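You operate a simulated robot arm through the tools that you are given. There is no shell and no other tool. Be economical: measure what you need, move in short steps, check, and stop when the job is done.

The job below is to be done with a simulated two-armed robot. You get a single attempt, and the scene is never put back.

## Task
On the steel table, pour about 60 ml from the blue jug into the red-rimmed jar, holding that steady with the other hand, and put the blue jug back.

It is judged by the outcome, as a careful person would: the job done as asked, and still so three seconds after it is handed in. It fails if anything else is knocked over, pushed out of place, dropped, spilled or broken.

## Robot
Two 6-joint arms with two-finger parallel grippers on one trunk, on a base that drives. Base frame: it is fixed to the floor where the robot stands at the start and does not move with it; the origin is under the middle of the robot, x ahead of it, y to its left, z up; the surface under the hand at the start is at about z = 0.803. Lengths are in m, angles in degrees, forces in N, time in s.
The left shoulder is at the start at [0.06, 0.187, 1.172], the right one opposite. With the tool pointing down near the work surface each hand reaches from about 0.1 to 0.6 m from the robot's upright axis, wherever it stands, measured 20 degrees to its own side. Payload 1.57 kg a hand.
Tool frame (each hand has its own): the origin (TCP) lies between the finger pads and is the grasp point; the fingertips stand 0.03 m ahead of it; z points along the fingers, y is the line along which they close. Largest opening 0.11 m; finger width 0.024, thickness 0.012; the body of the gripper, 0.048 by 0.112 m, starts 0.078 m behind the TCP.
Orientation is told as [roll, pitch, yaw] about the base's x, y, z axes, in that order, counted from this pose: with the fingers straight down and closing along the base's y, the tool's x points along the base's -x, its y along +y and its z along -z.

## Interface
- The arms move only by the tool play_rows. It takes "left_moves", "right_moves" or both (then of equal length, played together; a hand with none holds still); each is a list that holds one entry, the list of rows, each a list of 7 numbers: the opening in per cent of the stroke, from 0 (shut) to 100 (fully open), then the shift along the tool's x, y, z in m, then the turn, a rotation vector about the tool's x, y, z in degrees. In form: [[[gripper, tx, ty, tz, ax, ay, az], ...]]. A call has 1 to 20 rows; each row is the pose to reach, as a shift and turn from the pose commanded when the call began, along the tool's axes at that moment. Rows are played at 5 a second. More than 0.05 m and 8.6 degrees between two rows, or a gripper value outside its range, and nothing of the call is played. Where a pose cannot be reached the arm comes as near as it can. A force on the tool above 40 N (or 10 N above the force at the start of the call, whichever is more), or a blocked arm, ends the call early, and 0.2 s more pass. The fingers move at their own pace (about 0.153 m/s each) and stop on an object; they squeeze with about 22 N. The grip force told is the motor's: it shows also when the fingers shut on nothing. Time passes only in rows, and 0.2 s behind the last, so rows that repeat a pose let the fingers close. It gives the time, the measured TCP pose, the force on the tool (base axes), the opening and the grip force at its end, in the units of the frame above (readings bear some noise), with the torque about the TCP (base axes, N m) and any sound that the robot's microphone picked up.
- Cameras (640 x 400 px; columns grow to the right, rows downward): "scene" is now at [0.0153, -0.0033, 1.7094]; the picture's right is [-0.07, -1.00, 0.00], its down [-0.79, 0.05, -0.61] and it looks along [0.61, -0.04, -0.79] (base axes); focal length 258 px, centre (320, 200). "left" rides on the left gripper at [0.07, -0.016, -0.141] in its tool frame; the picture's right is [0.23, 0.97, 0.00], its down [-0.86, 0.20, -0.48] and it looks along [-0.47, 0.11, 0.88] (tool axes); focal length 222 px, centre (320, 200). "right" rides on the right gripper at [0.07, 0.016, -0.141] in its tool frame; the picture's right is [-0.23, 0.97, 0.00], its down [-0.86, -0.20, -0.48] and it looks along [-0.47, -0.11, 0.88] (tool axes); focal length 222 px, centre (320, 200). There is no depth. A picture from a camera that has moved, and an enlarged one, comes with that camera's place and axes in the base frame and with its lens.
- grab_frame(camera): a new picture of that camera. The clock stands still meanwhile.
- raise_lower(by): slides the trunk up (or, below 0, down) by that many m; the arms and the scene camera ride with it, the base frame stays. It gives what a move gives, with no picture.
- drive_base(legs): drives the robot by 1 to 6 legs, each [ahead, left, turn to the left] in m, m and degrees, along the robot's own axes; the way and the turn of a leg run together, so that a leg with both is an arc; at most 1.5 m and 180 degrees a leg. The arms and the cameras ride along, it lands a little off, and it stops where it bumps. It gives what a move gives.
- turn_head(pan, tilt): turns the head with the scene camera to pan (to the left, within 86 degrees either way) and tilt (down, from -29 to 69), counted from straight ahead of the robot. It gives what a move gives.
- close_up(camera, box): a new picture of the part [left, top, right, bottom] of that camera's present view, enlarged. The clock stands still meanwhile.
- job_done(): hands the job in; it is judged then, once.

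Go step by step. Nothing tells you exact positions but the pictures and the camera data: compare them with the known pose of the tool, close in by small moves and look again before you grip or let go. The budget is 120 turns and 108 pictures, counting those below and the enlarged ones. Unless the task says otherwise, let go and move clear before handing in, and close with one line.

The tools are called after ">>>" as a command line: name --argument value ..., lists and objects as JSON in quotes. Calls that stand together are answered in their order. play_rows: Moves the arms, as the interface text tells. Its arguments: {"type":"object","properties":{"left_moves":{"type":"array","items":{"type":"array","items":{"type":"array","items":{"type":"number"}}}},"right_moves":{"type":"array","items":{"type":"array","items":{"type":"array","items":{"type":"number"}}}}},"required":[]} The other tools are called the same way: raise_lower (by) slides the trunk up or down; drive_base (legs) drives the base; turn_head (pan, tilt) turns the head that bears the scene camera; grab_frame (camera) takes a picture; close_up (camera, box) takes an enlarged picture of a part of a camera's view; job_done () hands the job in.

At the start:

```text
clock: 0.0
left_position: [0.4901, 0.3027, 1.2008]
left_ee_rot: [0.0, -0.1, 0.1]
left_wrist_force: [0.0, 0.0, 0.8]
left_ft_torque: [0.04, -0.04, 0.01]
left_opening: 0.1098
left_finger_force: 0.1
right_position: [0.4341, -0.1457, 1.2421]
right_ee_rot: [0.1, 0.0, -0.1]
right_wrist_force: [-0.2, 0.3, 0.4]
right_ft_torque: [0.0, 0.0, 0.03]
right_opening: 0.1099
right_finger_force: 0.1
trunk travel left (down, up): [-0.8, 0.19]
robot x, y, heading: [0.0007, 0.0001, 0.1]
head pan, tilt: [-3.8, 52.3]
```

scene: 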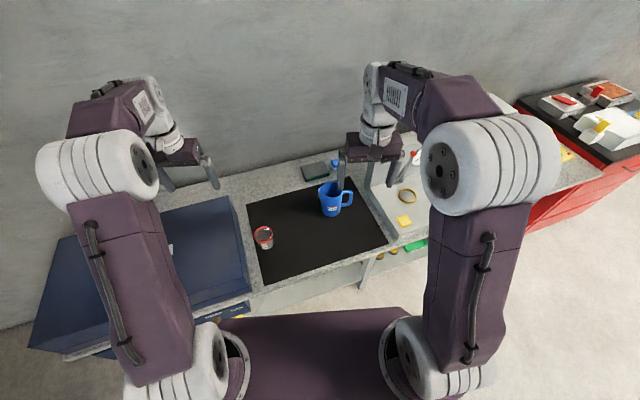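
right: 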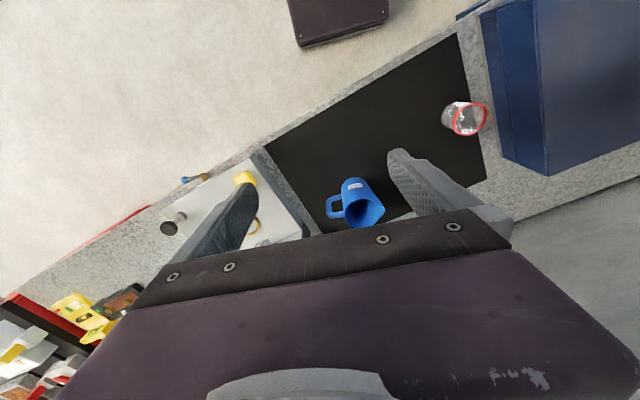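
left: 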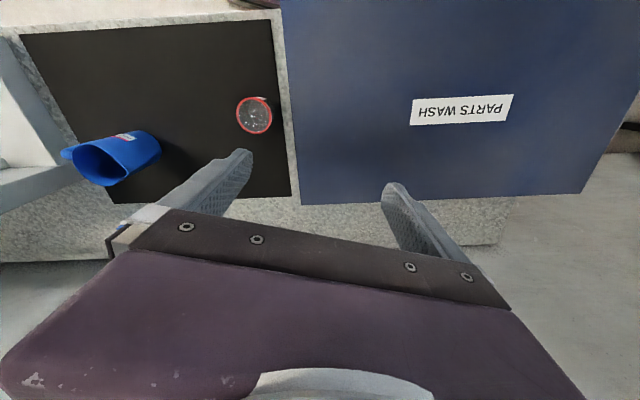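

I see a blue jug and a red-rimmed jar on a black mat in front of the robot. First I'll look closer at both.

>>> close_up --camera "scene" --box '[230, 140, 430, 265]'

>>> close_up --camera "right" --box '[300, 60, 520, 240]'

>>> close_up --camera "left" --box '[40, 70, 300, 220]'

```text
3.20 times, centred on (330, 202) of scene
camera zoom: at [0.0153, -0.0033, 1.7094], right [-0.07, -1.0, 0.0], down [-0.79, 0.05, -0.61], along [0.61, -0.04, -0.79], focal length 827 px, centre (288, 192)
```

zoom: 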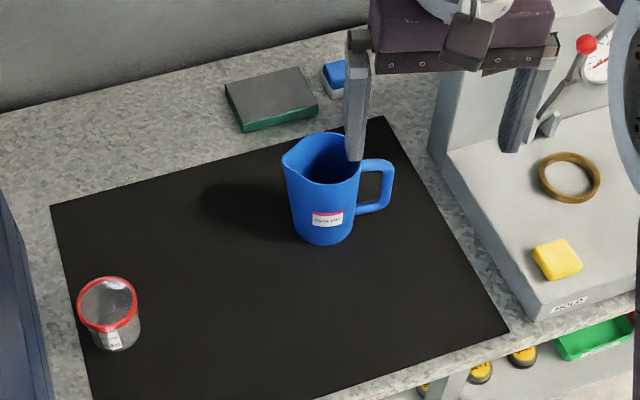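

```text
2.22 times, centred on (410, 150) of right
camera zoom: at [0.3616, -0.1296, 1.3833], right [0.23, 0.97, 0.0], down [0.86, -0.2, 0.48], along [0.47, -0.11, -0.88], focal length 494 px, centre (120, 311)
```

zoom: 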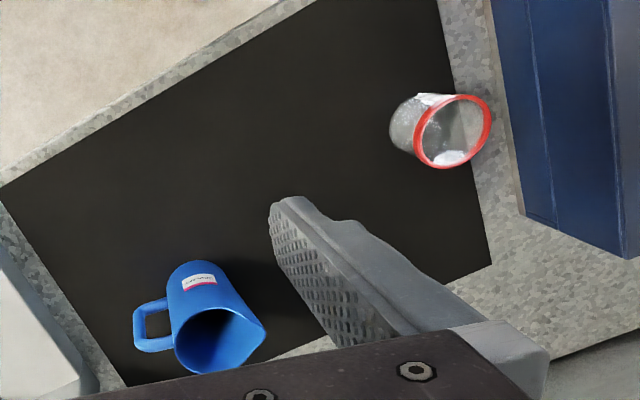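

```text
2.46 times, centred on (170, 145) of left
camera zoom: at [0.4197, 0.2861, 1.3402], right [-0.23, 0.97, 0.0], down [0.86, 0.2, 0.48], along [0.47, 0.11, -0.88], focal length 547 px, centre (689, 335)
```

zoom: 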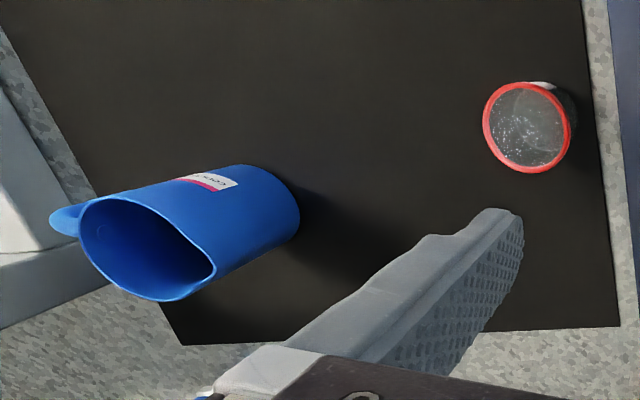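

The jug is near (0.66, -0.09) with its handle to the right and its spout to the left. The jar is near (0.52, 0.175), beside a blue box. I'll pitch both hands toward horizontal up high, then use their cameras.

>>> play_rows --right_moves '[[[100, 0, 0, 0.01, 0, -8, 0], [100, 0, 0, 0.02, 0, -16, 0], [100, 0, 0, 0.03, 0, -24, 0], [100, 0, 0, 0.04, 0, -32, 0], [100, 0, 0, 0.05, 0, -40, 0], [100, 0, 0, 0.06, 0, -48, 0], [100, 0, 0, 0.07, 0, -56, 0], [100, 0, 0, 0.08, 0, -64, 0], [100, 0, 0, 0.09, 0, -72, 0], [100, 0, 0, 0.1, 0, -80, 0]]]' --left_moves '[[[100, 0.01, 0, 0.01, 0, -6, 0], [100, 0.03, -0.01, 0.02, 0, -12, 0], [100, 0.05, -0.02, 0.03, 0, -18, 0], [100, 0.07, -0.03, 0.04, 0, -24, 0], [100, 0.09, -0.04, 0.05, 0, -30, 0], [100, 0.11, -0.05, 0.06, 0, -36, 0], [100, 0.12, -0.06, 0.07, 0, -42, 0], [100, 0.13, -0.07, 0.08, 0, -48, 0], [100, 0.14, -0.08, 0.09, 0, -54, 0], [100, 0.14, -0.09, 0.1, 0, -60, 0]]]'

>>> grab_frame --camera "scene"

>>> grab_frame --camera "right"

>>> grab_frame --camera "left"

```text
clock: 2.2
left_position: [0.4795, 0.2245, 1.1465]
left_ee_rot: [-6.0, -56.0, 5.1]
left_wrist_force: [0.0, -0.1, 0.5]
left_ft_torque: [-0.04, 0.01, 0.02]
left_opening: 0.1101
left_finger_force: 0.0
left hand out of reach, approached as far as the arm can: row 5, 6, 7, 8, 9, 10
right_position: [0.5117, -0.138, 1.1999]
right_ee_rot: [-28.3, -76.0, 27.7]
right_wrist_force: [-0.7, -0.7, 0.4]
right_ft_torque: [0.02, 0.03, -0.03]
right_opening: 0.1098
right_finger_force: 0.1
right hand out of reach, approached as far as the arm can: row 5, 6, 7, 8, 9, 10
trunk travel left (down, up): [-0.8, 0.19]
robot x, y, heading: [0.0024, -0.0018, 0.2]
head pan, tilt: [-3.8, 52.3]
```

```text
101 pictures are left
camera scene: at [0.0179, -0.0028, 1.7094], right [-0.07, -1.0, 0.0], down [-0.79, 0.05, -0.61], along [0.61, -0.04, -0.79], focal length 258 px, centre (320, 200)
```

scene: 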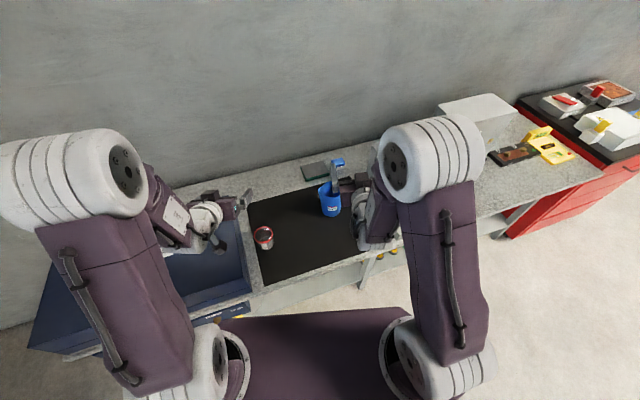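

```text
100 pictures are left
camera right: at [0.3575, -0.1263, 1.1601], right [0.05, 0.99, 0.11], down [-0.29, -0.09, 0.95], along [0.96, -0.08, 0.28], focal length 222 px, centre (320, 200)
```

right: 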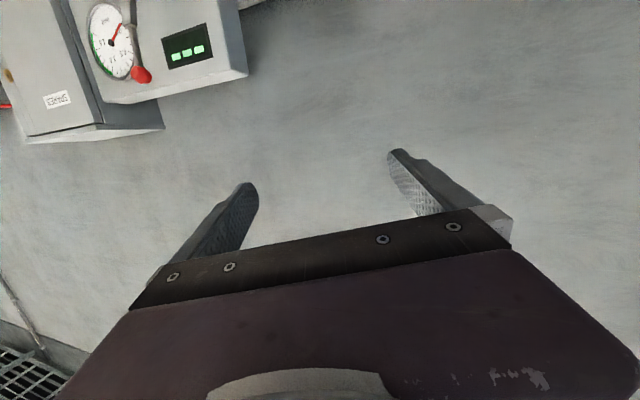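

```text
99 pictures are left
camera left: at [0.3229, 0.2089, 1.1658], right [-0.13, 0.96, -0.25], down [0.08, 0.26, 0.96], along [0.99, 0.1, -0.11], focal length 222 px, centre (320, 200)
```

left: 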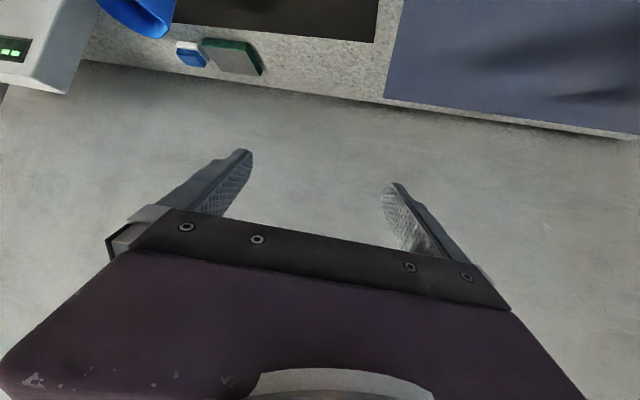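

The hands tilt but hit reach limits so high and close to the trunk. I'll lower them to working height, still short of the objects, and look again.

>>> play_rows --right_moves '[[[100, 0.03, 0, 0.02, 0, 0, 0], [100, 0.06, 0, 0.04, 0, 0, 0], [100, 0.09, 0, 0.06, 0, 0, 0], [100, 0.12, 0, 0.08, 0, 0, 0], [100, 0.15, 0, 0.1, 0, 0, 0], [100, 0.172, 0, 0.118, 0, 0, 0], [100, 0.172, 0, 0.118, 0, 0, 0]]]' --left_moves '[[[100, 0.02, 0, 0.02, 0, 0, 0], [100, 0.04, -0.01, 0.04, 0, 0, 0], [100, 0.06, -0.02, 0.06, 0, 0, 0], [100, 0.08, -0.03, 0.08, 0, 0, 0], [100, 0.1, -0.038, 0.09, 0, 0, 0], [100, 0.115, -0.038, 0.101, 0, 0, 0], [100, 0.115, -0.038, 0.101, 0, 0, 0]]]'

>>> grab_frame --camera "scene"

>>> grab_frame --camera "right"

>>> grab_frame --camera "left"

```text
clock: 3.8
left_position: [0.5267, 0.2159, 1.0112]
left_ee_rot: [-12.6, -54.4, 9.0]
left_wrist_force: [-0.8, 0.4, -0.2]
left_ft_torque: [0.03, -0.01, -0.04]
left_opening: 0.1099
left_finger_force: 0.0
left hand out of reach, approached as far as the arm can: row 1, 2, 3, 4, 5, 6, 7
right_position: [0.5957, -0.1299, 1.0117]
right_ee_rot: [-33.6, -75.3, 31.4]
right_wrist_force: [0.9, -0.7, 0.4]
right_ft_torque: [-0.02, -0.03, 0.01]
right_opening: 0.1102
right_finger_force: 0.1
right hand out of reach, approached as far as the arm can: row 1, 2, 3, 4, 5, 6, 7
trunk travel left (down, up): [-0.8, 0.19]
robot x, y, heading: [-0.0029, 0.0004, -0.0]
head pan, tilt: [-3.8, 52.3]
```

```text
98 pictures are left
camera scene: at [0.0148, -0.0033, 1.7094], right [-0.07, -1.0, 0.0], down [-0.79, 0.05, -0.61], along [0.61, -0.04, -0.79], focal length 258 px, centre (320, 200)
```

scene: 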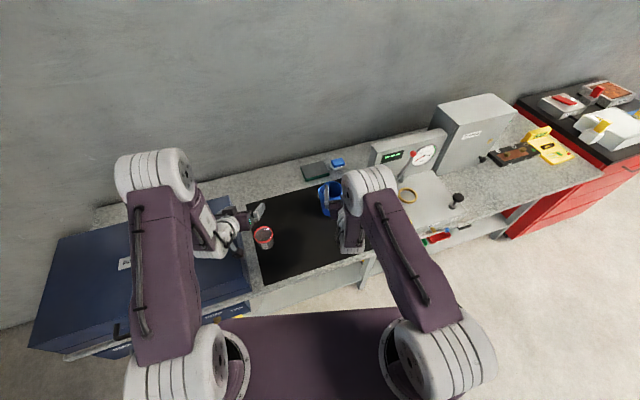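

```text
97 pictures are left
camera right: at [0.4411, -0.1155, 0.9728], right [0.07, 0.99, 0.08], down [-0.29, -0.06, 0.96], along [0.96, -0.09, 0.28], focal length 222 px, centre (320, 200)
```

right: 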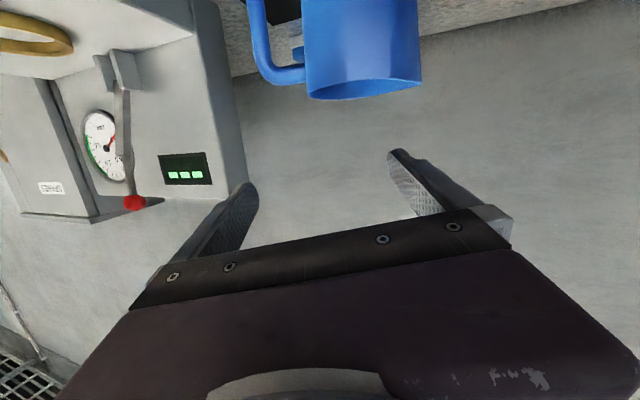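

```text
96 pictures are left
camera left: at [0.3701, 0.2055, 1.0354], right [-0.11, 0.94, -0.31], down [0.1, 0.32, 0.94], along [0.99, 0.07, -0.13], focal length 222 px, centre (320, 200)
```

left: 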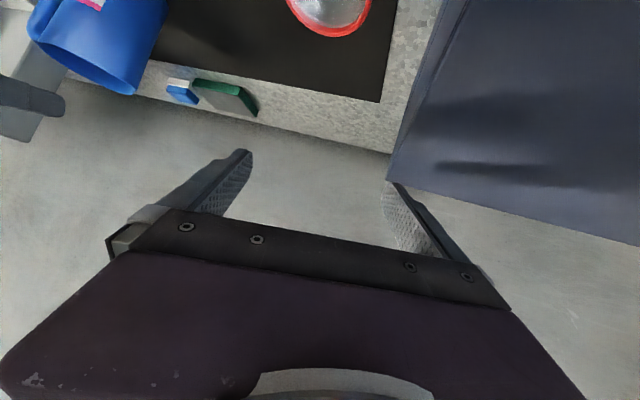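

Both hands are limited by the wrist while the trunk is high. I'll back away from the table and lower the trunk so the forearms run flatter.

>>> drive_base --legs '[[-0.3, 0, 0]]'

>>> raise_lower --by -0.22

>>> grab_frame --camera "scene"

```text
clock: 5.8
left_position: [0.2292, 0.2156, 1.0112]
left_ee_rot: [-12.6, -54.4, 9.2]
left_wrist_force: [1.5, 1.1, -1.4]
left_ft_torque: [-0.02, 0.04, -0.02]
left_opening: 0.1101
left_finger_force: 0.1
right_position: [0.2986, -0.1277, 1.0113]
right_ee_rot: [-33.4, -75.2, 31.4]
right_wrist_force: [0.5, 0.9, -0.3]
right_ft_torque: [-0.01, 0.01, 0.02]
right_opening: 0.1098
right_finger_force: 0.2
trunk travel left (down, up): [-0.8, 0.19]
robot x, y, heading: [-0.2981, -0.0008, 0.0]
head pan, tilt: [-3.8, 52.3]
```

```text
clock: 8.2
left_position: [0.2283, 0.2163, 0.791]
left_ee_rot: [-12.7, -54.4, 9.3]
left_wrist_force: [0.1, -0.6, 0.2]
left_ft_torque: [-0.04, -0.06, 0.01]
left_opening: 0.11
left_finger_force: 0.0
right_position: [0.2968, -0.1276, 0.7922]
right_ee_rot: [-33.6, -75.3, 31.7]
right_wrist_force: [-0.2, -0.6, -0.9]
right_ft_torque: [0.02, 0.01, -0.02]
right_opening: 0.1102
right_finger_force: 0.0
trunk travel left (down, up): [-0.58, 0.41]
robot x, y, heading: [-0.2969, 0.0024, 0.2]
head pan, tilt: [-3.8, 52.3]
```

```text
95 pictures are left
camera scene: at [-0.2831, -0.0037, 1.4895], right [-0.06, -1.0, 0.0], down [-0.79, 0.05, -0.61], along [0.61, -0.04, -0.79], focal length 258 px, centre (320, 200)
```

scene: 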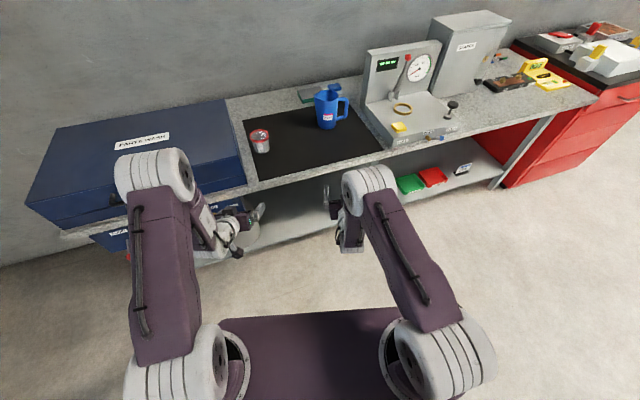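

The view is clear now. I'll raise both hands to about z = 0.95 in front of the table and look closer at the objects.

>>> play_rows --right_moves '[[[100, -0.04, 0, 0.015, 0, 0, 0], [100, -0.08, 0, 0.03, 0, 0, 0], [100, -0.12, 0, 0.045, 0, 0, 0], [100, -0.16, 0, 0.06, 0, 0, 0], [100, -0.2, 0, 0.075, 0, 0, 0], [100, -0.239, 0, 0.09, 0, 0, 0], [100, -0.239, 0, 0.09, 0, 0, 0]]]' --left_moves '[[[100, -0.04, 0, 0.01, 0, 0, 0], [100, -0.08, 0, 0.02, 0, 0, 0], [100, -0.12, 0, 0.03, 0, 0, 0], [100, -0.16, 0, 0.035, 0, 0, 0], [100, -0.2, 0, 0.04, 0, 0, 0], [100, -0.24, 0, 0.046, 0, 0, 0], [100, -0.28, 0, 0.046, 0, 0, 0]]]'

>>> close_up --camera "scene" --box '[220, 70, 400, 182]'

>>> close_up --camera "scene" --box '[240, 80, 360, 155]'

```text
clock: 8.8
left_position: [0.272, 0.2231, 0.8305]
left_ee_rot: [-12.6, -51.9, 10.0]
left_wrist_force: [-15.6, 0.4, 11.9]
left_ft_torque: [0.75, -0.09, 1.04]
left_opening: 0.1086
left_finger_force: 0.0
right_position: [0.3397, -0.1194, 0.863]
right_ee_rot: [-33.9, -75.4, 32.1]
right_wrist_force: [0.2, 0.1, 0.4]
right_ft_torque: [0.01, 0.05, 0.02]
right_opening: 0.11
right_finger_force: 0.0
trunk travel left (down, up): [-0.58, 0.41]
robot x, y, heading: [-0.3002, -0.0012, 0.4]
head pan, tilt: [-3.8, 52.3]
stopped in row 3 (left hand): the force on the tool passed its limit at 59 N (the readings are from after the stop); the commanded pose is now the measured one
```

```text
3.56 times, centred on (310, 126) of scene
camera zoom: at [-0.2883, -0.0046, 1.4899], right [-0.06, -1.0, 0.0], down [-0.79, 0.05, -0.61], along [0.61, -0.04, -0.79], focal length 919 px, centre (356, 463)
```

zoom: 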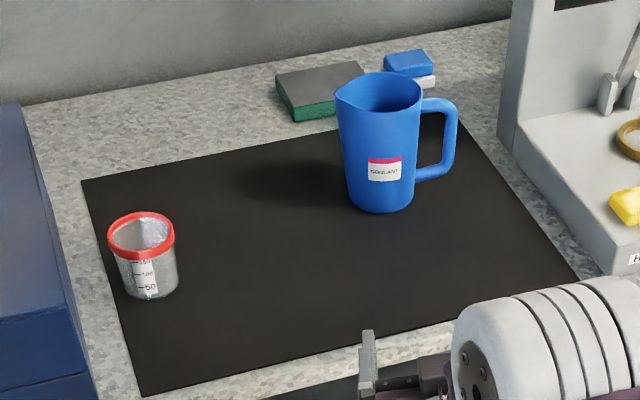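

```text
5.33 times, centred on (300, 118) of scene
camera zoom: at [-0.2883, -0.0046, 1.4899], right [-0.06, -1.0, 0.0], down [-0.79, 0.05, -0.61], along [0.61, -0.04, -0.79], focal length 1378 px, centre (427, 640)
```

zoom: 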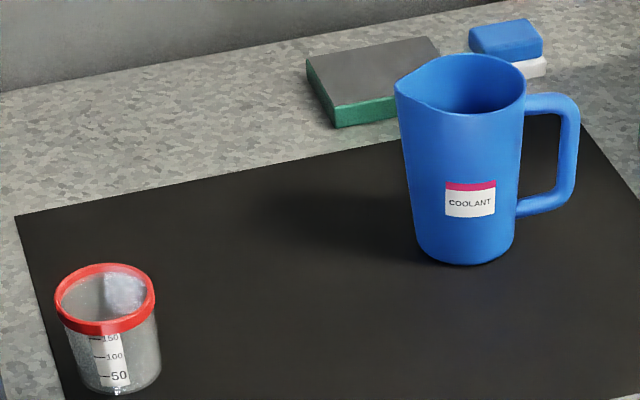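

The left hand bumped something, likely the overhanging blue box. I'll back it off toward the robot, lift it, and check the box outline.

>>> play_rows --left_moves '[[[100, 0.018, 0, -0.024, 0, 0, 0], [100, 0.0365, 0, -0.048, 0, 0, 0], [100, -0.003, -0.012, -0.078, 0, 0, 0], [100, -0.042, -0.025, -0.108, 0, 0, 0], [100, -0.078, -0.04, -0.136, 0, 0, 0], [100, -0.078, -0.04, -0.136, 0, 0, 0]]]'

>>> grab_frame --camera "scene"

>>> close_up --camera "scene" --box '[20, 90, 280, 252]'

>>> grab_frame --camera "left"

```text
refused: row 3 steps farther than a row can; nothing moved
```

```text
92 pictures are left
camera scene: at [-0.2883, -0.0046, 1.4899], right [-0.06, -1.0, 0.0], down [-0.79, 0.05, -0.61], along [0.61, -0.04, -0.79], focal length 258 px, centre (320, 200)
```

scene: 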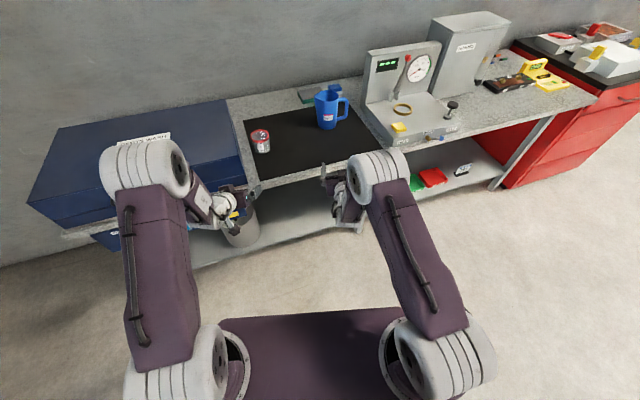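

```text
2.46 times, centred on (150, 171) of scene
camera zoom: at [-0.2883, -0.0046, 1.4899], right [-0.06, -1.0, 0.0], down [-0.79, 0.05, -0.61], along [0.61, -0.04, -0.79], focal length 636 px, centre (738, 271)
```

zoom: 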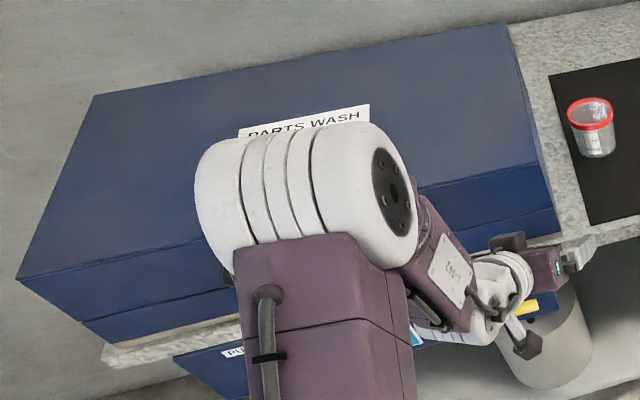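

```text
90 pictures are left
camera left: at [0.117, 0.2109, 0.8621], right [-0.14, 0.94, -0.31], down [0.14, 0.33, 0.93], along [0.98, 0.09, -0.18], focal length 222 px, centre (320, 200)
```

left: 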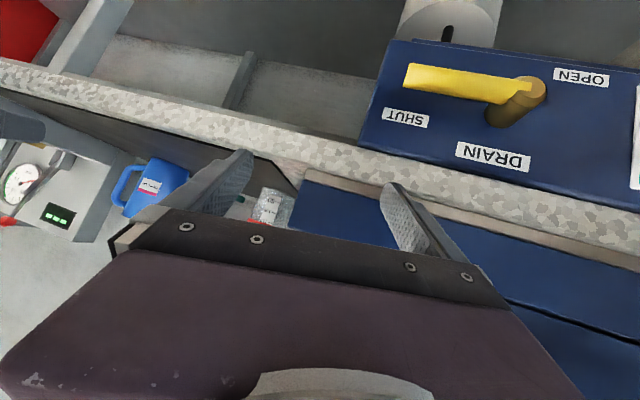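

The table is turned about 16° from the robot, and the left fingertip touched the box's front. There's a drain lever below that edge to stay clear of. I'll back the left hand off, then raise it.

>>> play_rows --left_moves '[[[100, 0.018, 0, -0.024, 0, 0, 0], [100, 0.0365, 0, -0.048, 0, 0, 0], [100, 0.008, -0.012, -0.073, 0, 0, 0], [100, -0.02, -0.02, -0.095, 0, 0, 0], [100, -0.048, -0.03, -0.117, 0, 0, 0], [100, -0.078, -0.04, -0.139, 0, 0, 0], [100, -0.078, -0.04, -0.139, 0, 0, 0]]]'

>>> grab_frame --camera "left"

```text
clock: 10.4
left_position: [0.2134, 0.2033, 0.9794]
left_ee_rot: [-12.6, -51.7, 9.9]
left_wrist_force: [0.3, 0.3, -1.7]
left_ft_torque: [0.01, -0.01, 0.0]
left_opening: 0.1099
left_finger_force: 0.1
right_position: [0.3414, -0.119, 0.8593]
right_ee_rot: [-33.7, -75.2, 31.8]
right_wrist_force: [0.7, 0.2, 0.7]
right_ft_torque: [0.0, 0.0, 0.03]
right_opening: 0.1101
right_finger_force: 0.1
trunk travel left (down, up): [-0.58, 0.41]
robot x, y, heading: [-0.3003, -0.0027, 0.2]
head pan, tilt: [-3.8, 52.3]
```

```text
89 pictures are left
camera left: at [0.0578, 0.1912, 1.011], right [-0.14, 0.94, -0.31], down [0.14, 0.33, 0.93], along [0.98, 0.08, -0.18], focal length 222 px, centre (320, 200)
```

left: 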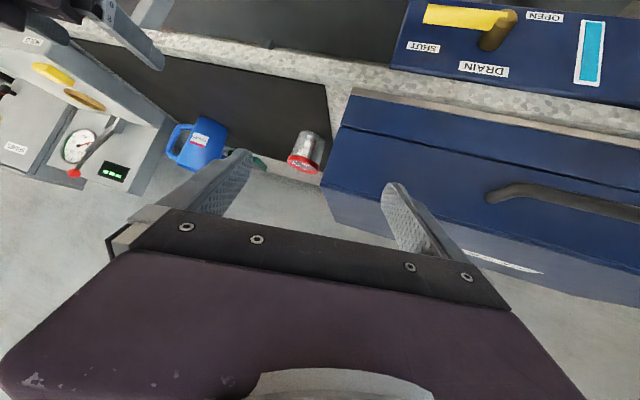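

The drain lever still points at SHUT. Now I'll level both hands' finger lines, raise the left hand clear, set the right opening to about 0.096 m, and drive 0.2 m ahead.

>>> play_rows --left_moves '[[[100, -0.022, -0.019, -0.017, 0, 0, 4.8], [100, -0.044, -0.038, -0.034, 0, 0, 9.7], [100, -0.044, -0.038, -0.034, 0, 0, 9.7]]]' --right_moves '[[[87, -0.017, 0.013, -0.004, 0.2, 3, 4.1], [87, -0.033, 0.0255, -0.008, 0.4, 6, 8.2], [87, -0.033, 0.0255, -0.008, 0.4, 6, 8.2]]]'

>>> drive_base --legs '[[0.2, 0, 0]]'

>>> grab_frame --camera "scene"

>>> grab_frame --camera "right"

>>> grab_frame --camera "left"

```text
clock: 11.2
left_position: [0.2119, 0.1719, 1.0406]
left_ee_rot: [0.0, -52.8, -6.0]
left_wrist_force: [-0.7, -0.8, -1.2]
left_ft_torque: [0.01, 0.01, 0.03]
left_opening: 0.1102
left_finger_force: 0.0
right_position: [0.3406, -0.0889, 0.8904]
right_ee_rot: [-0.8, -71.9, -2.9]
right_wrist_force: [-0.2, 0.3, -0.4]
right_ft_torque: [-0.02, 0.0, 0.04]
right_opening: 0.0957
right_finger_force: 0.0
trunk travel left (down, up): [-0.58, 0.41]
robot x, y, heading: [-0.2989, 0.0031, 0.2]
head pan, tilt: [-3.8, 52.3]
```

```text
clock: 12.8
left_position: [0.4151, 0.1745, 1.0404]
left_ee_rot: [-0.2, -52.8, -5.9]
left_wrist_force: [-0.7, 0.0, -0.2]
left_ft_torque: [-0.02, 0.0, -0.01]
left_opening: 0.11
left_finger_force: 0.0
right_position: [0.5451, -0.0879, 0.8906]
right_ee_rot: [-0.9, -71.8, -2.6]
right_wrist_force: [-0.6, -0.5, 0.5]
right_ft_torque: [0.02, 0.01, 0.0]
right_opening: 0.0955
right_finger_force: 0.1
trunk travel left (down, up): [-0.58, 0.41]
robot x, y, heading: [-0.0963, -0.0008, 0.3]
head pan, tilt: [-3.8, 52.3]
```

```text
88 pictures are left
camera scene: at [-0.0812, -0.0029, 1.4894], right [-0.06, -1.0, 0.0], down [-0.79, 0.05, -0.61], along [0.61, -0.04, -0.79], focal length 258 px, centre (320, 200)
```

scene: 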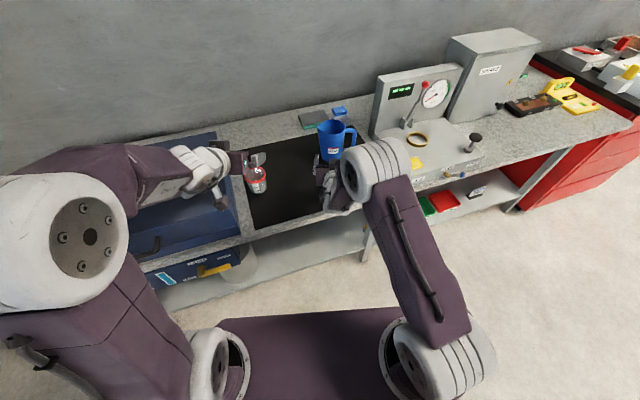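

```text
87 pictures are left
camera right: at [0.3875, -0.0616, 0.8683], right [0.13, 0.97, 0.21], down [-0.2, -0.18, 0.96], along [0.97, -0.17, 0.17], focal length 222 px, centre (320, 200)
```

right: 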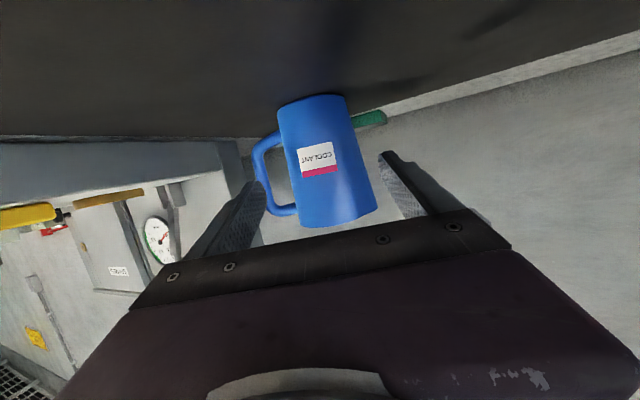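

```text
86 pictures are left
camera left: at [0.2577, 0.174, 1.0689], right [-0.04, 0.98, -0.18], down [0.16, 0.19, 0.97], along [0.99, 0.01, -0.16], focal length 222 px, centre (320, 200)
```

left: 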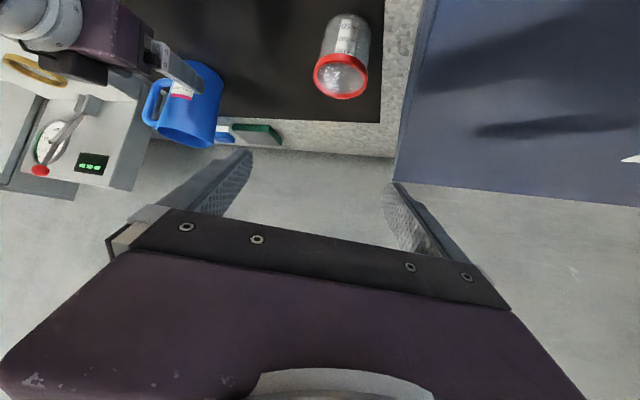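

The right hand is lined up with the jug at y ≈ -0.092, and the finger should fit inside the handle loop. I'll ease in part way and check.

>>> play_rows --right_moves '[[[87, -0.0035, -0.0005, 0.028, -1.6, 0, -0.5], [87, -0.0071, -0.001, 0.0556, -3.2, 0, -1.06], [87, -0.0071, -0.001, 0.0556, -3.2, 0, -1.06]]]'

>>> grab_frame --camera "right"

>>> close_up --camera "scene" --box '[290, 100, 386, 160]'

>>> close_up --camera "left" --box '[110, 30, 270, 160]'

```text
clock: 13.6
left_position: [0.4126, 0.1736, 1.0399]
left_ee_rot: [-0.1, -52.8, -5.9]
left_wrist_force: [-0.3, 0.5, -0.2]
left_ft_torque: [-0.01, -0.02, 0.0]
left_opening: 0.1098
left_finger_force: 0.0
right_position: [0.5979, -0.0912, 0.8803]
right_ee_rot: [-1.0, -71.8, 0.8]
right_wrist_force: [-1.0, -0.8, 0.1]
right_ft_torque: [0.04, 0.0, 0.0]
right_opening: 0.0955
right_finger_force: 0.1
trunk travel left (down, up): [-0.58, 0.41]
robot x, y, heading: [-0.0989, -0.0036, 0.4]
head pan, tilt: [-3.8, 52.3]
```

```text
85 pictures are left
camera right: at [0.4399, -0.0749, 0.8588], right [0.07, 0.97, 0.21], down [-0.19, -0.19, 0.96], along [0.98, -0.11, 0.17], focal length 222 px, centre (320, 200)
```

right: 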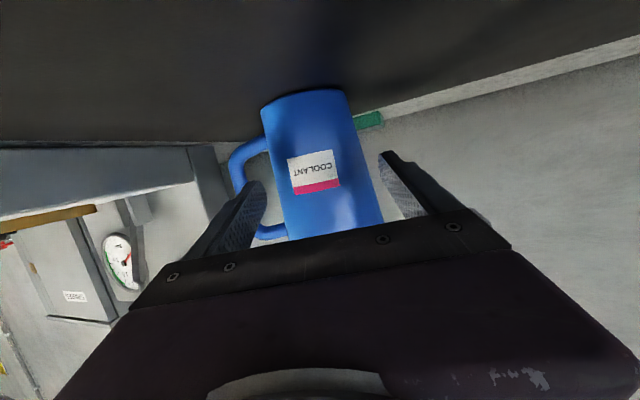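

```text
6.67 times, centred on (338, 130) of scene
camera zoom: at [-0.0827, -0.0027, 1.4895], right [-0.06, -1.0, 0.0], down [-0.79, 0.05, -0.61], along [0.61, -0.04, -0.79], focal length 1723 px, centre (200, 667)
```

zoom: 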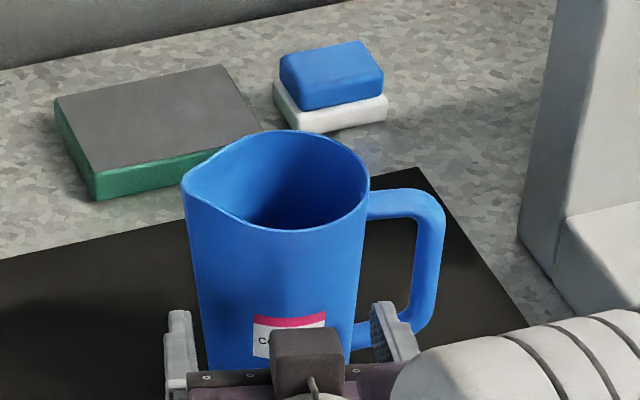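

```text
3.08 times, centred on (190, 95) of left
camera zoom: at [0.2566, 0.1741, 1.0692], right [-0.04, 0.98, -0.18], down [0.16, 0.19, 0.97], along [0.99, 0.01, -0.16], focal length 684 px, centre (720, 523)
```

zoom: 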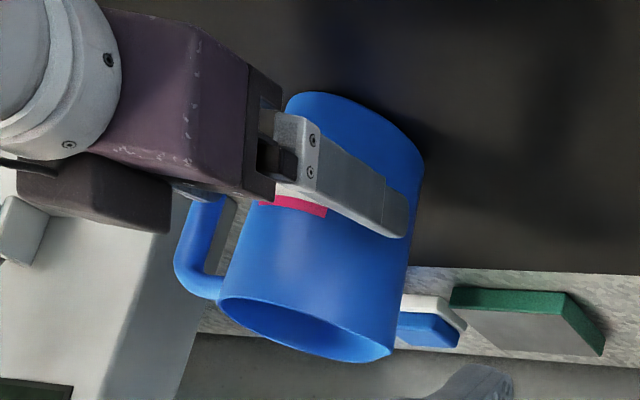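

The finger is entering the handle loop and the straddle is centred. Next I'll go on to the jug's centre.

>>> play_rows --right_moves '[[[87, -0.003, -0.0013, 0.02, 0, 0, 0], [87, -0.0065, -0.0013, 0.04, 0, 0, 0], [87, -0.0099, -0.0013, 0.0568, 0, 0, 0], [87, -0.0099, -0.0013, 0.0568, 0, 0, 0]]]'

>>> grab_frame --camera "right"

>>> close_up --camera "scene" --box '[290, 100, 386, 160]'

```text
clock: 14.6
left_position: [0.4135, 0.174, 1.0411]
left_ee_rot: [0.0, -52.7, -5.9]
left_wrist_force: [0.6, -0.2, 1.1]
left_ft_torque: [0.0, -0.02, 0.02]
left_opening: 0.1102
left_finger_force: 0.0
right_position: [0.6546, -0.0923, 0.8722]
right_ee_rot: [-0.9, -71.7, 0.8]
right_wrist_force: [-0.6, -0.2, 0.3]
right_ft_torque: [0.0, 0.01, -0.02]
right_opening: 0.0957
right_finger_force: 0.0
trunk travel left (down, up): [-0.58, 0.41]
robot x, y, heading: [-0.0992, 0.0012, 0.4]
head pan, tilt: [-3.8, 52.3]
```

```text
82 pictures are left
camera right: at [0.4977, -0.0765, 0.8502], right [0.07, 0.97, 0.21], down [-0.19, -0.19, 0.96], along [0.98, -0.11, 0.17], focal length 222 px, centre (320, 200)
```

right: 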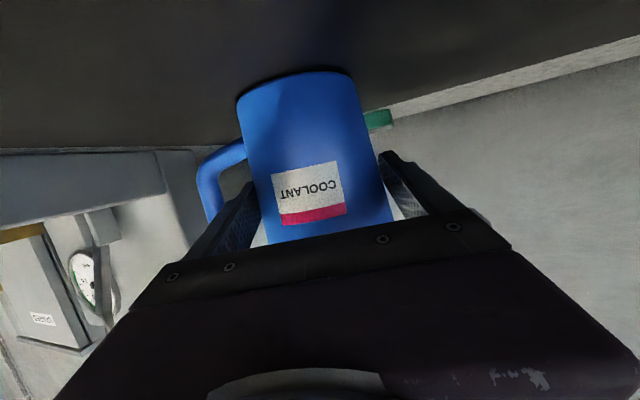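

```text
6.67 times, centred on (338, 130) of scene
camera zoom: at [-0.0821, -0.0028, 1.4894], right [-0.06, -1.0, 0.0], down [-0.79, 0.05, -0.61], along [0.61, -0.04, -0.79], focal length 1723 px, centre (200, 667)
```

zoom: 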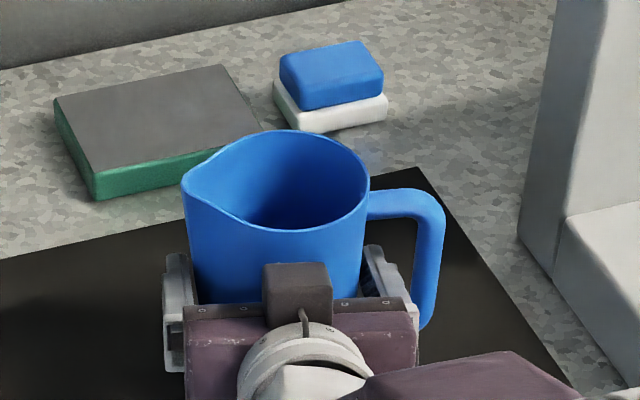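

The right hand straddles the jug well. Before gripping, I'll bring the left hand to a pre-grasp in front of the jar, pitched about 30° and yawed along the table.

>>> play_rows --left_moves '[[[100, 0.028, -0.001, 0.024, -2.4, -1.7, -1.8], [100, 0.056, -0.003, 0.049, -4.8, -3.5, -3.6], [100, 0.085, -0.004, 0.073, -7.2, -5.2, -5.5], [100, 0.113, -0.005, 0.0975, -9.5, -7, -7.3], [100, 0.113, -0.005, 0.0975, -9.5, -7, -7.3]]]'

>>> grab_frame --camera "left"

>>> close_up --camera "scene" --box '[200, 130, 328, 210]'

```text
clock: 15.4
left_position: [0.4144, 0.2267, 0.9732]
left_ee_rot: [-0.6, -59.3, -0.6]
left_wrist_force: [-9.0, -2.3, 13.0]
left_ft_torque: [0.78, -0.35, 0.33]
left_opening: 0.1077
left_finger_force: 0.1
left hand out of reach, approached as far as the arm can: row 1, 2, 3
right_position: [0.6515, -0.0922, 0.8761]
right_ee_rot: [-1.0, -71.9, 0.9]
right_wrist_force: [0.5, 1.0, -0.7]
right_ft_torque: [-0.04, -0.01, -0.04]
right_opening: 0.0956
right_finger_force: 0.1
trunk travel left (down, up): [-0.58, 0.41]
robot x, y, heading: [-0.0997, -0.0006, 0.3]
head pan, tilt: [-3.8, 52.3]
stopped in row 3 (left hand): the force on the tool passed its limit at 308 N (the readings are from after the stop); the commanded pose is now the measured one
```

```text
80 pictures are left
camera left: at [0.2573, 0.2124, 0.9835], right [-0.1, 0.97, -0.2], down [0.03, 0.2, 0.98], along [0.99, 0.09, -0.05], focal length 222 px, centre (320, 200)
```

left: 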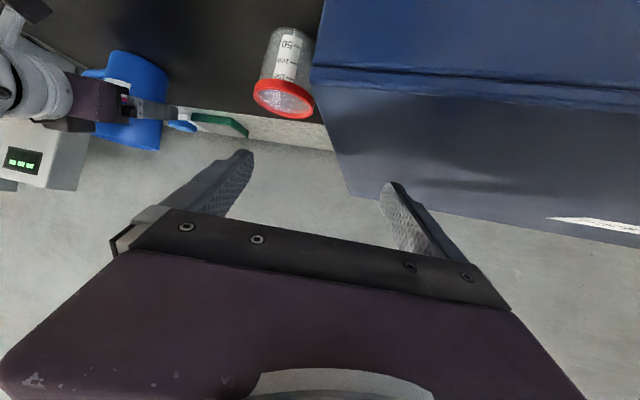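

```text
5.00 times, centred on (264, 170) of scene
camera zoom: at [-0.0872, -0.0037, 1.4898], right [-0.06, -1.0, 0.0], down [-0.79, 0.05, -0.61], along [0.61, -0.04, -0.79], focal length 1292 px, centre (600, 350)
```

zoom: 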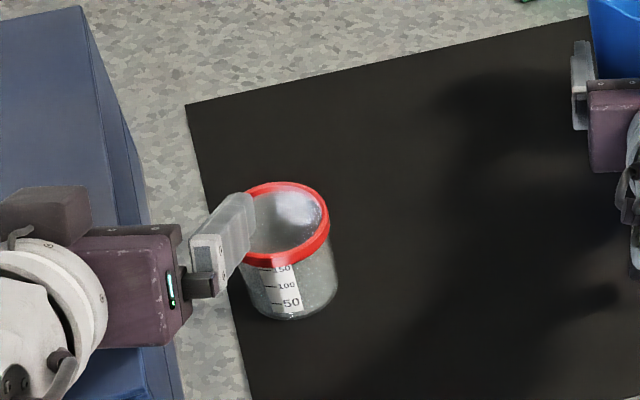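

The left hand drifted onto the box lid because it was folded too close. I'll lift it off straight up first, then shift it right and check that nothing moved.

>>> play_rows --left_moves '[[[100, -0.03, 0, -0.018, 0, 0, 0], [100, -0.06, 0, -0.036, 0, 0, 0], [100, -0.08, -0.03, -0.048, 0, 0, 0], [100, -0.08, -0.06, -0.048, 0, 0, 0], [100, -0.08, -0.06, -0.048, 0, 0, 0]]]'

>>> grab_frame --camera "scene"

>>> close_up --camera "scene" --box '[290, 100, 386, 160]'

```text
clock: 16.6
left_position: [0.4107, 0.179, 1.0533]
left_ee_rot: [-3.5, -55.6, -0.2]
left_wrist_force: [0.9, -1.1, -0.4]
left_ft_torque: [-0.01, 0.01, -0.03]
left_opening: 0.1101
left_finger_force: 0.0
left hand out of reach, approached as far as the arm can: row 4
right_position: [0.6551, -0.0912, 0.8714]
right_ee_rot: [-1.0, -71.7, 0.7]
right_wrist_force: [0.7, -0.1, -0.6]
right_ft_torque: [0.0, -0.02, -0.02]
right_opening: 0.0958
right_finger_force: 0.1
trunk travel left (down, up): [-0.58, 0.41]
robot x, y, heading: [-0.0976, 0.0044, 0.1]
head pan, tilt: [-3.8, 52.3]
```

```text
78 pictures are left
camera scene: at [-0.0813, -0.0028, 1.4894], right [-0.06, -1.0, 0.0], down [-0.79, 0.05, -0.61], along [0.61, -0.04, -0.79], focal length 258 px, centre (320, 200)
```

scene: 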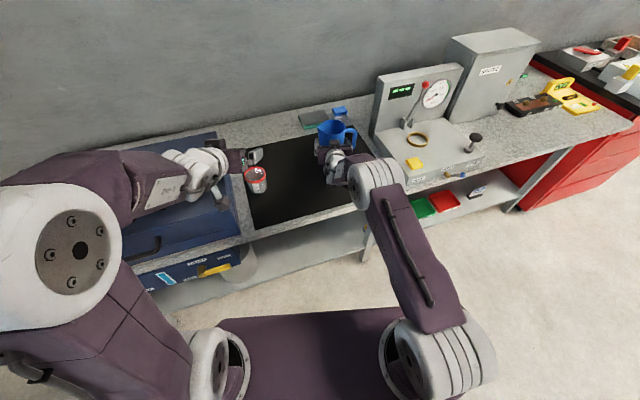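

```text
6.67 times, centred on (338, 130) of scene
camera zoom: at [-0.0813, -0.0028, 1.4894], right [-0.06, -1.0, 0.0], down [-0.79, 0.05, -0.61], along [0.61, -0.04, -0.79], focal length 1723 px, centre (200, 667)
```

zoom: 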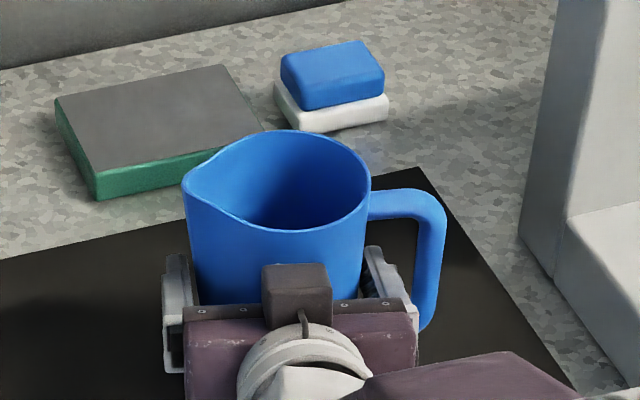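

Nothing moved. I'll grip the jug now.

>>> play_rows --right_moves '[[[60, 0, 0, 0, 0, 0, 0], [40, 0, 0, 0, 0, 0, 0], [40, 0, 0, 0, 0, 0, 0], [40, 0, 0, 0, 0, 0, 0]]]'

>>> close_up --camera "scene" --box '[290, 100, 386, 160]'

```text
clock: 17.6
left_position: [0.4102, 0.1792, 1.0538]
left_ee_rot: [-3.4, -55.6, -0.2]
left_wrist_force: [0.7, 0.2, 0.2]
left_ft_torque: [-0.01, 0.0, -0.01]
left_opening: 0.1101
left_finger_force: 0.0
right_position: [0.6552, -0.0921, 0.8723]
right_ee_rot: [-0.9, -71.8, 0.7]
right_wrist_force: [2.2, -3.4, 2.2]
right_ft_torque: [-0.08, -0.12, -0.08]
right_opening: 0.0829
right_finger_force: 22.0
trunk travel left (down, up): [-0.58, 0.41]
robot x, y, heading: [-0.0989, 0.0008, 0.3]
head pan, tilt: [-3.8, 52.3]
```

```text
6.67 times, centred on (338, 130) of scene
camera zoom: at [-0.0817, -0.0036, 1.4895], right [-0.06, -1.0, 0.0], down [-0.79, 0.05, -0.61], along [0.61, -0.04, -0.79], focal length 1723 px, centre (200, 667)
```

zoom: 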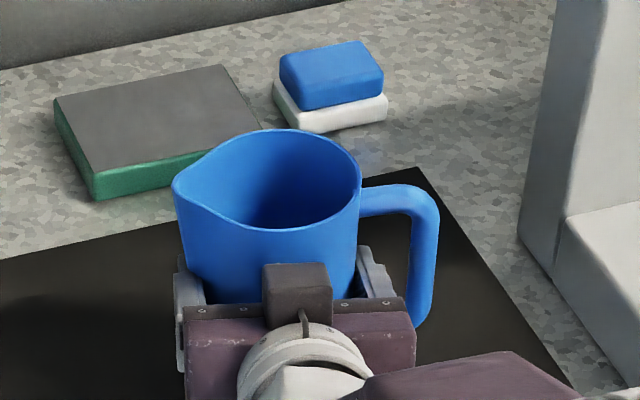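

The grip is firm at 0.083 m. The jug slid about 5 mm left while centring, so I'll put it back at y about -0.097. Now I'll lift it straight up.

>>> play_rows --right_moves '[[[40, -0.014, 0, -0.0047, 0, 0, 0], [40, -0.038, 0, -0.0125, 0, 0, 0], [40, -0.066, 0, -0.022, 0, 0, 0], [40, -0.095, 0, -0.031, 0, 0, 0], [40, -0.114, 0, -0.0374, 0, 0, 0], [40, -0.114, 0, -0.0374, 0, 0, 0], [40, -0.114, 0, -0.0374, 0, 0, 0]]]'

>>> grab_frame --camera "scene"

>>> grab_frame --camera "right"

```text
clock: 19.2
left_position: [0.411, 0.1798, 1.0527]
left_ee_rot: [-3.5, -55.5, -0.2]
left_wrist_force: [0.2, -0.2, 0.5]
left_ft_torque: [-0.01, 0.04, -0.01]
left_opening: 0.1102
left_finger_force: 0.1
right_position: [0.6566, -0.0925, 0.9914]
right_ee_rot: [-0.9, -71.7, 0.8]
right_wrist_force: [-0.4, -0.7, -3.5]
right_ft_torque: [0.04, 0.02, -0.02]
right_opening: 0.0831
right_finger_force: 21.8
trunk travel left (down, up): [-0.58, 0.41]
robot x, y, heading: [-0.0983, -0.0006, 0.3]
head pan, tilt: [-3.8, 52.3]
```

```text
75 pictures are left
camera scene: at [-0.0809, -0.0028, 1.4894], right [-0.06, -1.0, 0.0], down [-0.79, 0.05, -0.61], along [0.61, -0.04, -0.79], focal length 258 px, centre (320, 200)
```

scene: 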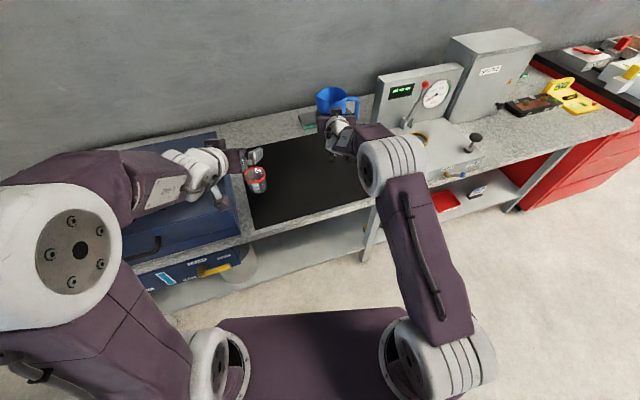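

```text
74 pictures are left
camera right: at [0.498, -0.0753, 0.9696], right [0.07, 0.97, 0.21], down [-0.19, -0.19, 0.96], along [0.98, -0.11, 0.17], focal length 222 px, centre (320, 200)
```

right: 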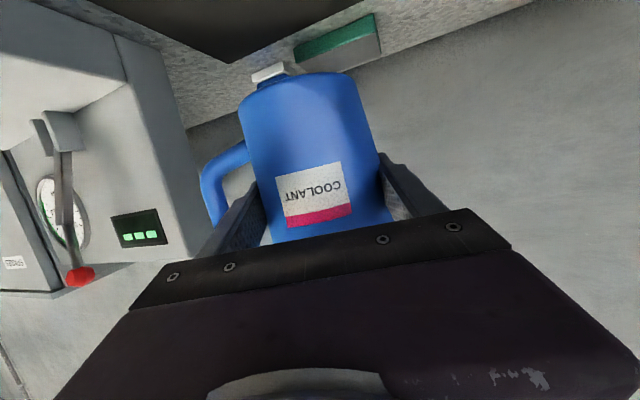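

The jug is lifted and weighs about 4 N. I'll back the base 0.12 m so the left arm isn't folded and the jug comes in front of the jar's line.

>>> drive_base --legs '[[-0.06, 0, 0], [-0.06, 0, 0]]'

>>> grab_frame --camera "scene"

```text
clock: 20.7
left_position: [0.2913, 0.179, 1.0526]
left_ee_rot: [-3.5, -55.8, -0.3]
left_wrist_force: [-1.2, -0.7, 0.5]
left_ft_torque: [0.02, -0.01, 0.0]
left_opening: 0.1101
left_finger_force: 0.1
right_position: [0.5352, -0.0923, 0.9922]
right_ee_rot: [-1.0, -71.7, 0.8]
right_wrist_force: [-0.3, 0.0, -3.6]
right_ft_torque: [0.0, 0.05, -0.02]
right_opening: 0.0833
right_finger_force: 21.6
trunk travel left (down, up): [-0.58, 0.41]
robot x, y, heading: [-0.2174, -0.0003, 0.4]
head pan, tilt: [-3.8, 52.3]
```

```text
73 pictures are left
camera scene: at [-0.2013, -0.0036, 1.4894], right [-0.06, -1.0, 0.0], down [-0.79, 0.05, -0.61], along [0.61, -0.04, -0.79], focal length 258 px, centre (320, 200)
```

scene: 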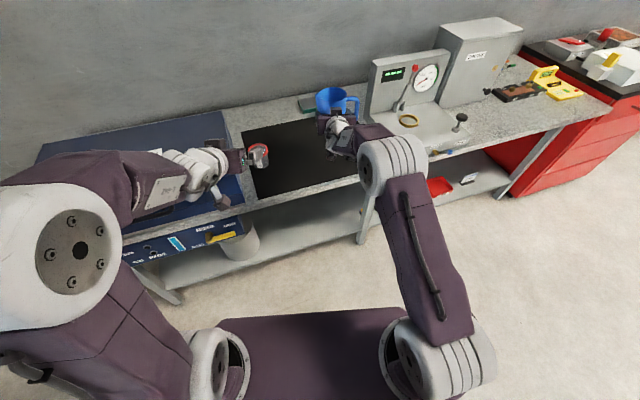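

Next I'll bring the left hand forward above and in front of the jar, yawed to follow the table.

>>> play_rows --left_moves '[[[100, -0.002, -0.002, 0.036, -1.5, 0, -0.9], [100, -0.004, -0.003, 0.072, -3.1, 0, -1.8], [100, -0.006, -0.005, 0.108, -4.6, 0, -2.8], [100, -0.008, -0.006, 0.144, -6.2, 0, -3.7], [100, -0.01, -0.008, 0.179, -7.7, 0, -4.6], [100, -0.01, -0.008, 0.179, -7.7, 0, -4.6]]]'

>>> grab_frame --camera "left"

>>> close_up --camera "scene" --box '[200, 120, 328, 200]'

```text
clock: 21.9
left_position: [0.4004, 0.2365, 0.9768]
left_ee_rot: [-5.4, -55.0, 7.1]
left_wrist_force: [-100.1, -18.5, 84.6]
left_ft_torque: [4.71, 2.36, 5.61]
left_opening: 0.1062
left_finger_force: 0.1
left hand out of reach, approached as far as the arm can: row 1, 2, 3, 4, 5
right_position: [0.5304, -0.0905, 0.9936]
right_ee_rot: [-0.8, -71.8, 0.8]
right_wrist_force: [2.5, 0.6, -4.3]
right_ft_torque: [0.0, -0.05, -0.02]
right_opening: 0.083
right_finger_force: 21.7
trunk travel left (down, up): [-0.58, 0.41]
robot x, y, heading: [-0.2173, -0.0013, 0.5]
head pan, tilt: [-3.8, 52.3]
stopped in row 5 (left hand): the force on the tool passed its limit at 152 N (the readings are from after the stop); the commanded pose is now the measured one
```

```text
72 pictures are left
camera left: at [0.2458, 0.2126, 1.0001], right [-0.18, 0.96, -0.24], down [0.09, 0.26, 0.96], along [0.98, 0.15, -0.13], focal length 222 px, centre (320, 200)
```

left: 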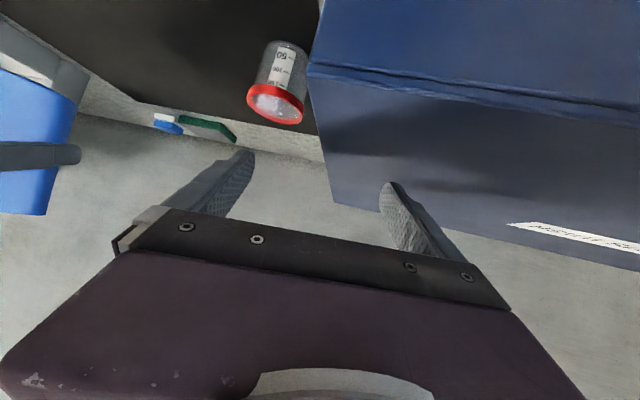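

```text
5.00 times, centred on (264, 160) of scene
camera zoom: at [-0.2081, -0.005, 1.4899], right [-0.06, -1.0, 0.0], down [-0.79, 0.05, -0.62], along [0.61, -0.04, -0.79], focal length 1292 px, centre (600, 400)
```

zoom: 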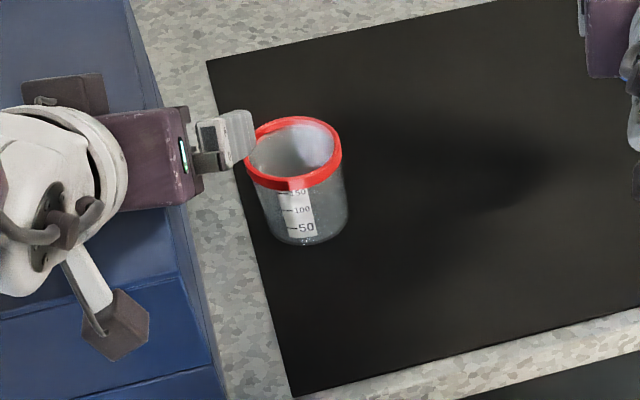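

The left arm can't hold that yaw and drifts onto the box again. I'll pull the left hand back and up to its known-good orientation, and then turn the base to face the table squarely.

>>> play_rows --left_moves '[[[100, -0.0132, -0.001, -0.0335, 0, 0, 0], [100, -0.009, -0.015, -0.065, 2.4, 0.1, 1.7], [100, -0.005, -0.03, -0.095, 4.9, 0.3, 3.4], [100, 0, -0.045, -0.118, 7.3, 0.4, 5.2], [100, 0.0014, -0.059, -0.1365, 9.8, 0.6, 6.9], [100, 0.0014, -0.059, -0.1365, 9.8, 0.6, 6.9]]]'

>>> grab_frame --camera "scene"

```text
clock: 23.3
left_position: [0.297, 0.1769, 1.049]
left_ee_rot: [-5.7, -54.1, -4.5]
left_wrist_force: [-0.7, 0.2, 0.7]
left_ft_torque: [0.03, 0.0, 0.0]
left_opening: 0.11
left_finger_force: 0.1
right_position: [0.5375, -0.0906, 0.9903]
right_ee_rot: [-1.0, -71.7, 1.0]
right_wrist_force: [-0.3, -0.2, -4.0]
right_ft_torque: [0.01, 0.03, 0.02]
right_opening: 0.0829
right_finger_force: 22.4
trunk travel left (down, up): [-0.58, 0.41]
robot x, y, heading: [-0.2138, 0.005, 0.5]
head pan, tilt: [-3.8, 52.3]
```

```text
70 pictures are left
camera scene: at [-0.199, -0.0032, 1.4894], right [-0.06, -1.0, 0.0], down [-0.79, 0.05, -0.61], along [0.61, -0.04, -0.79], focal length 258 px, centre (320, 200)
```

scene: 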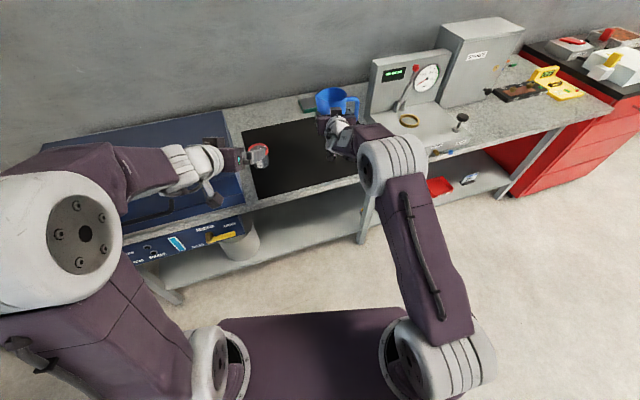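

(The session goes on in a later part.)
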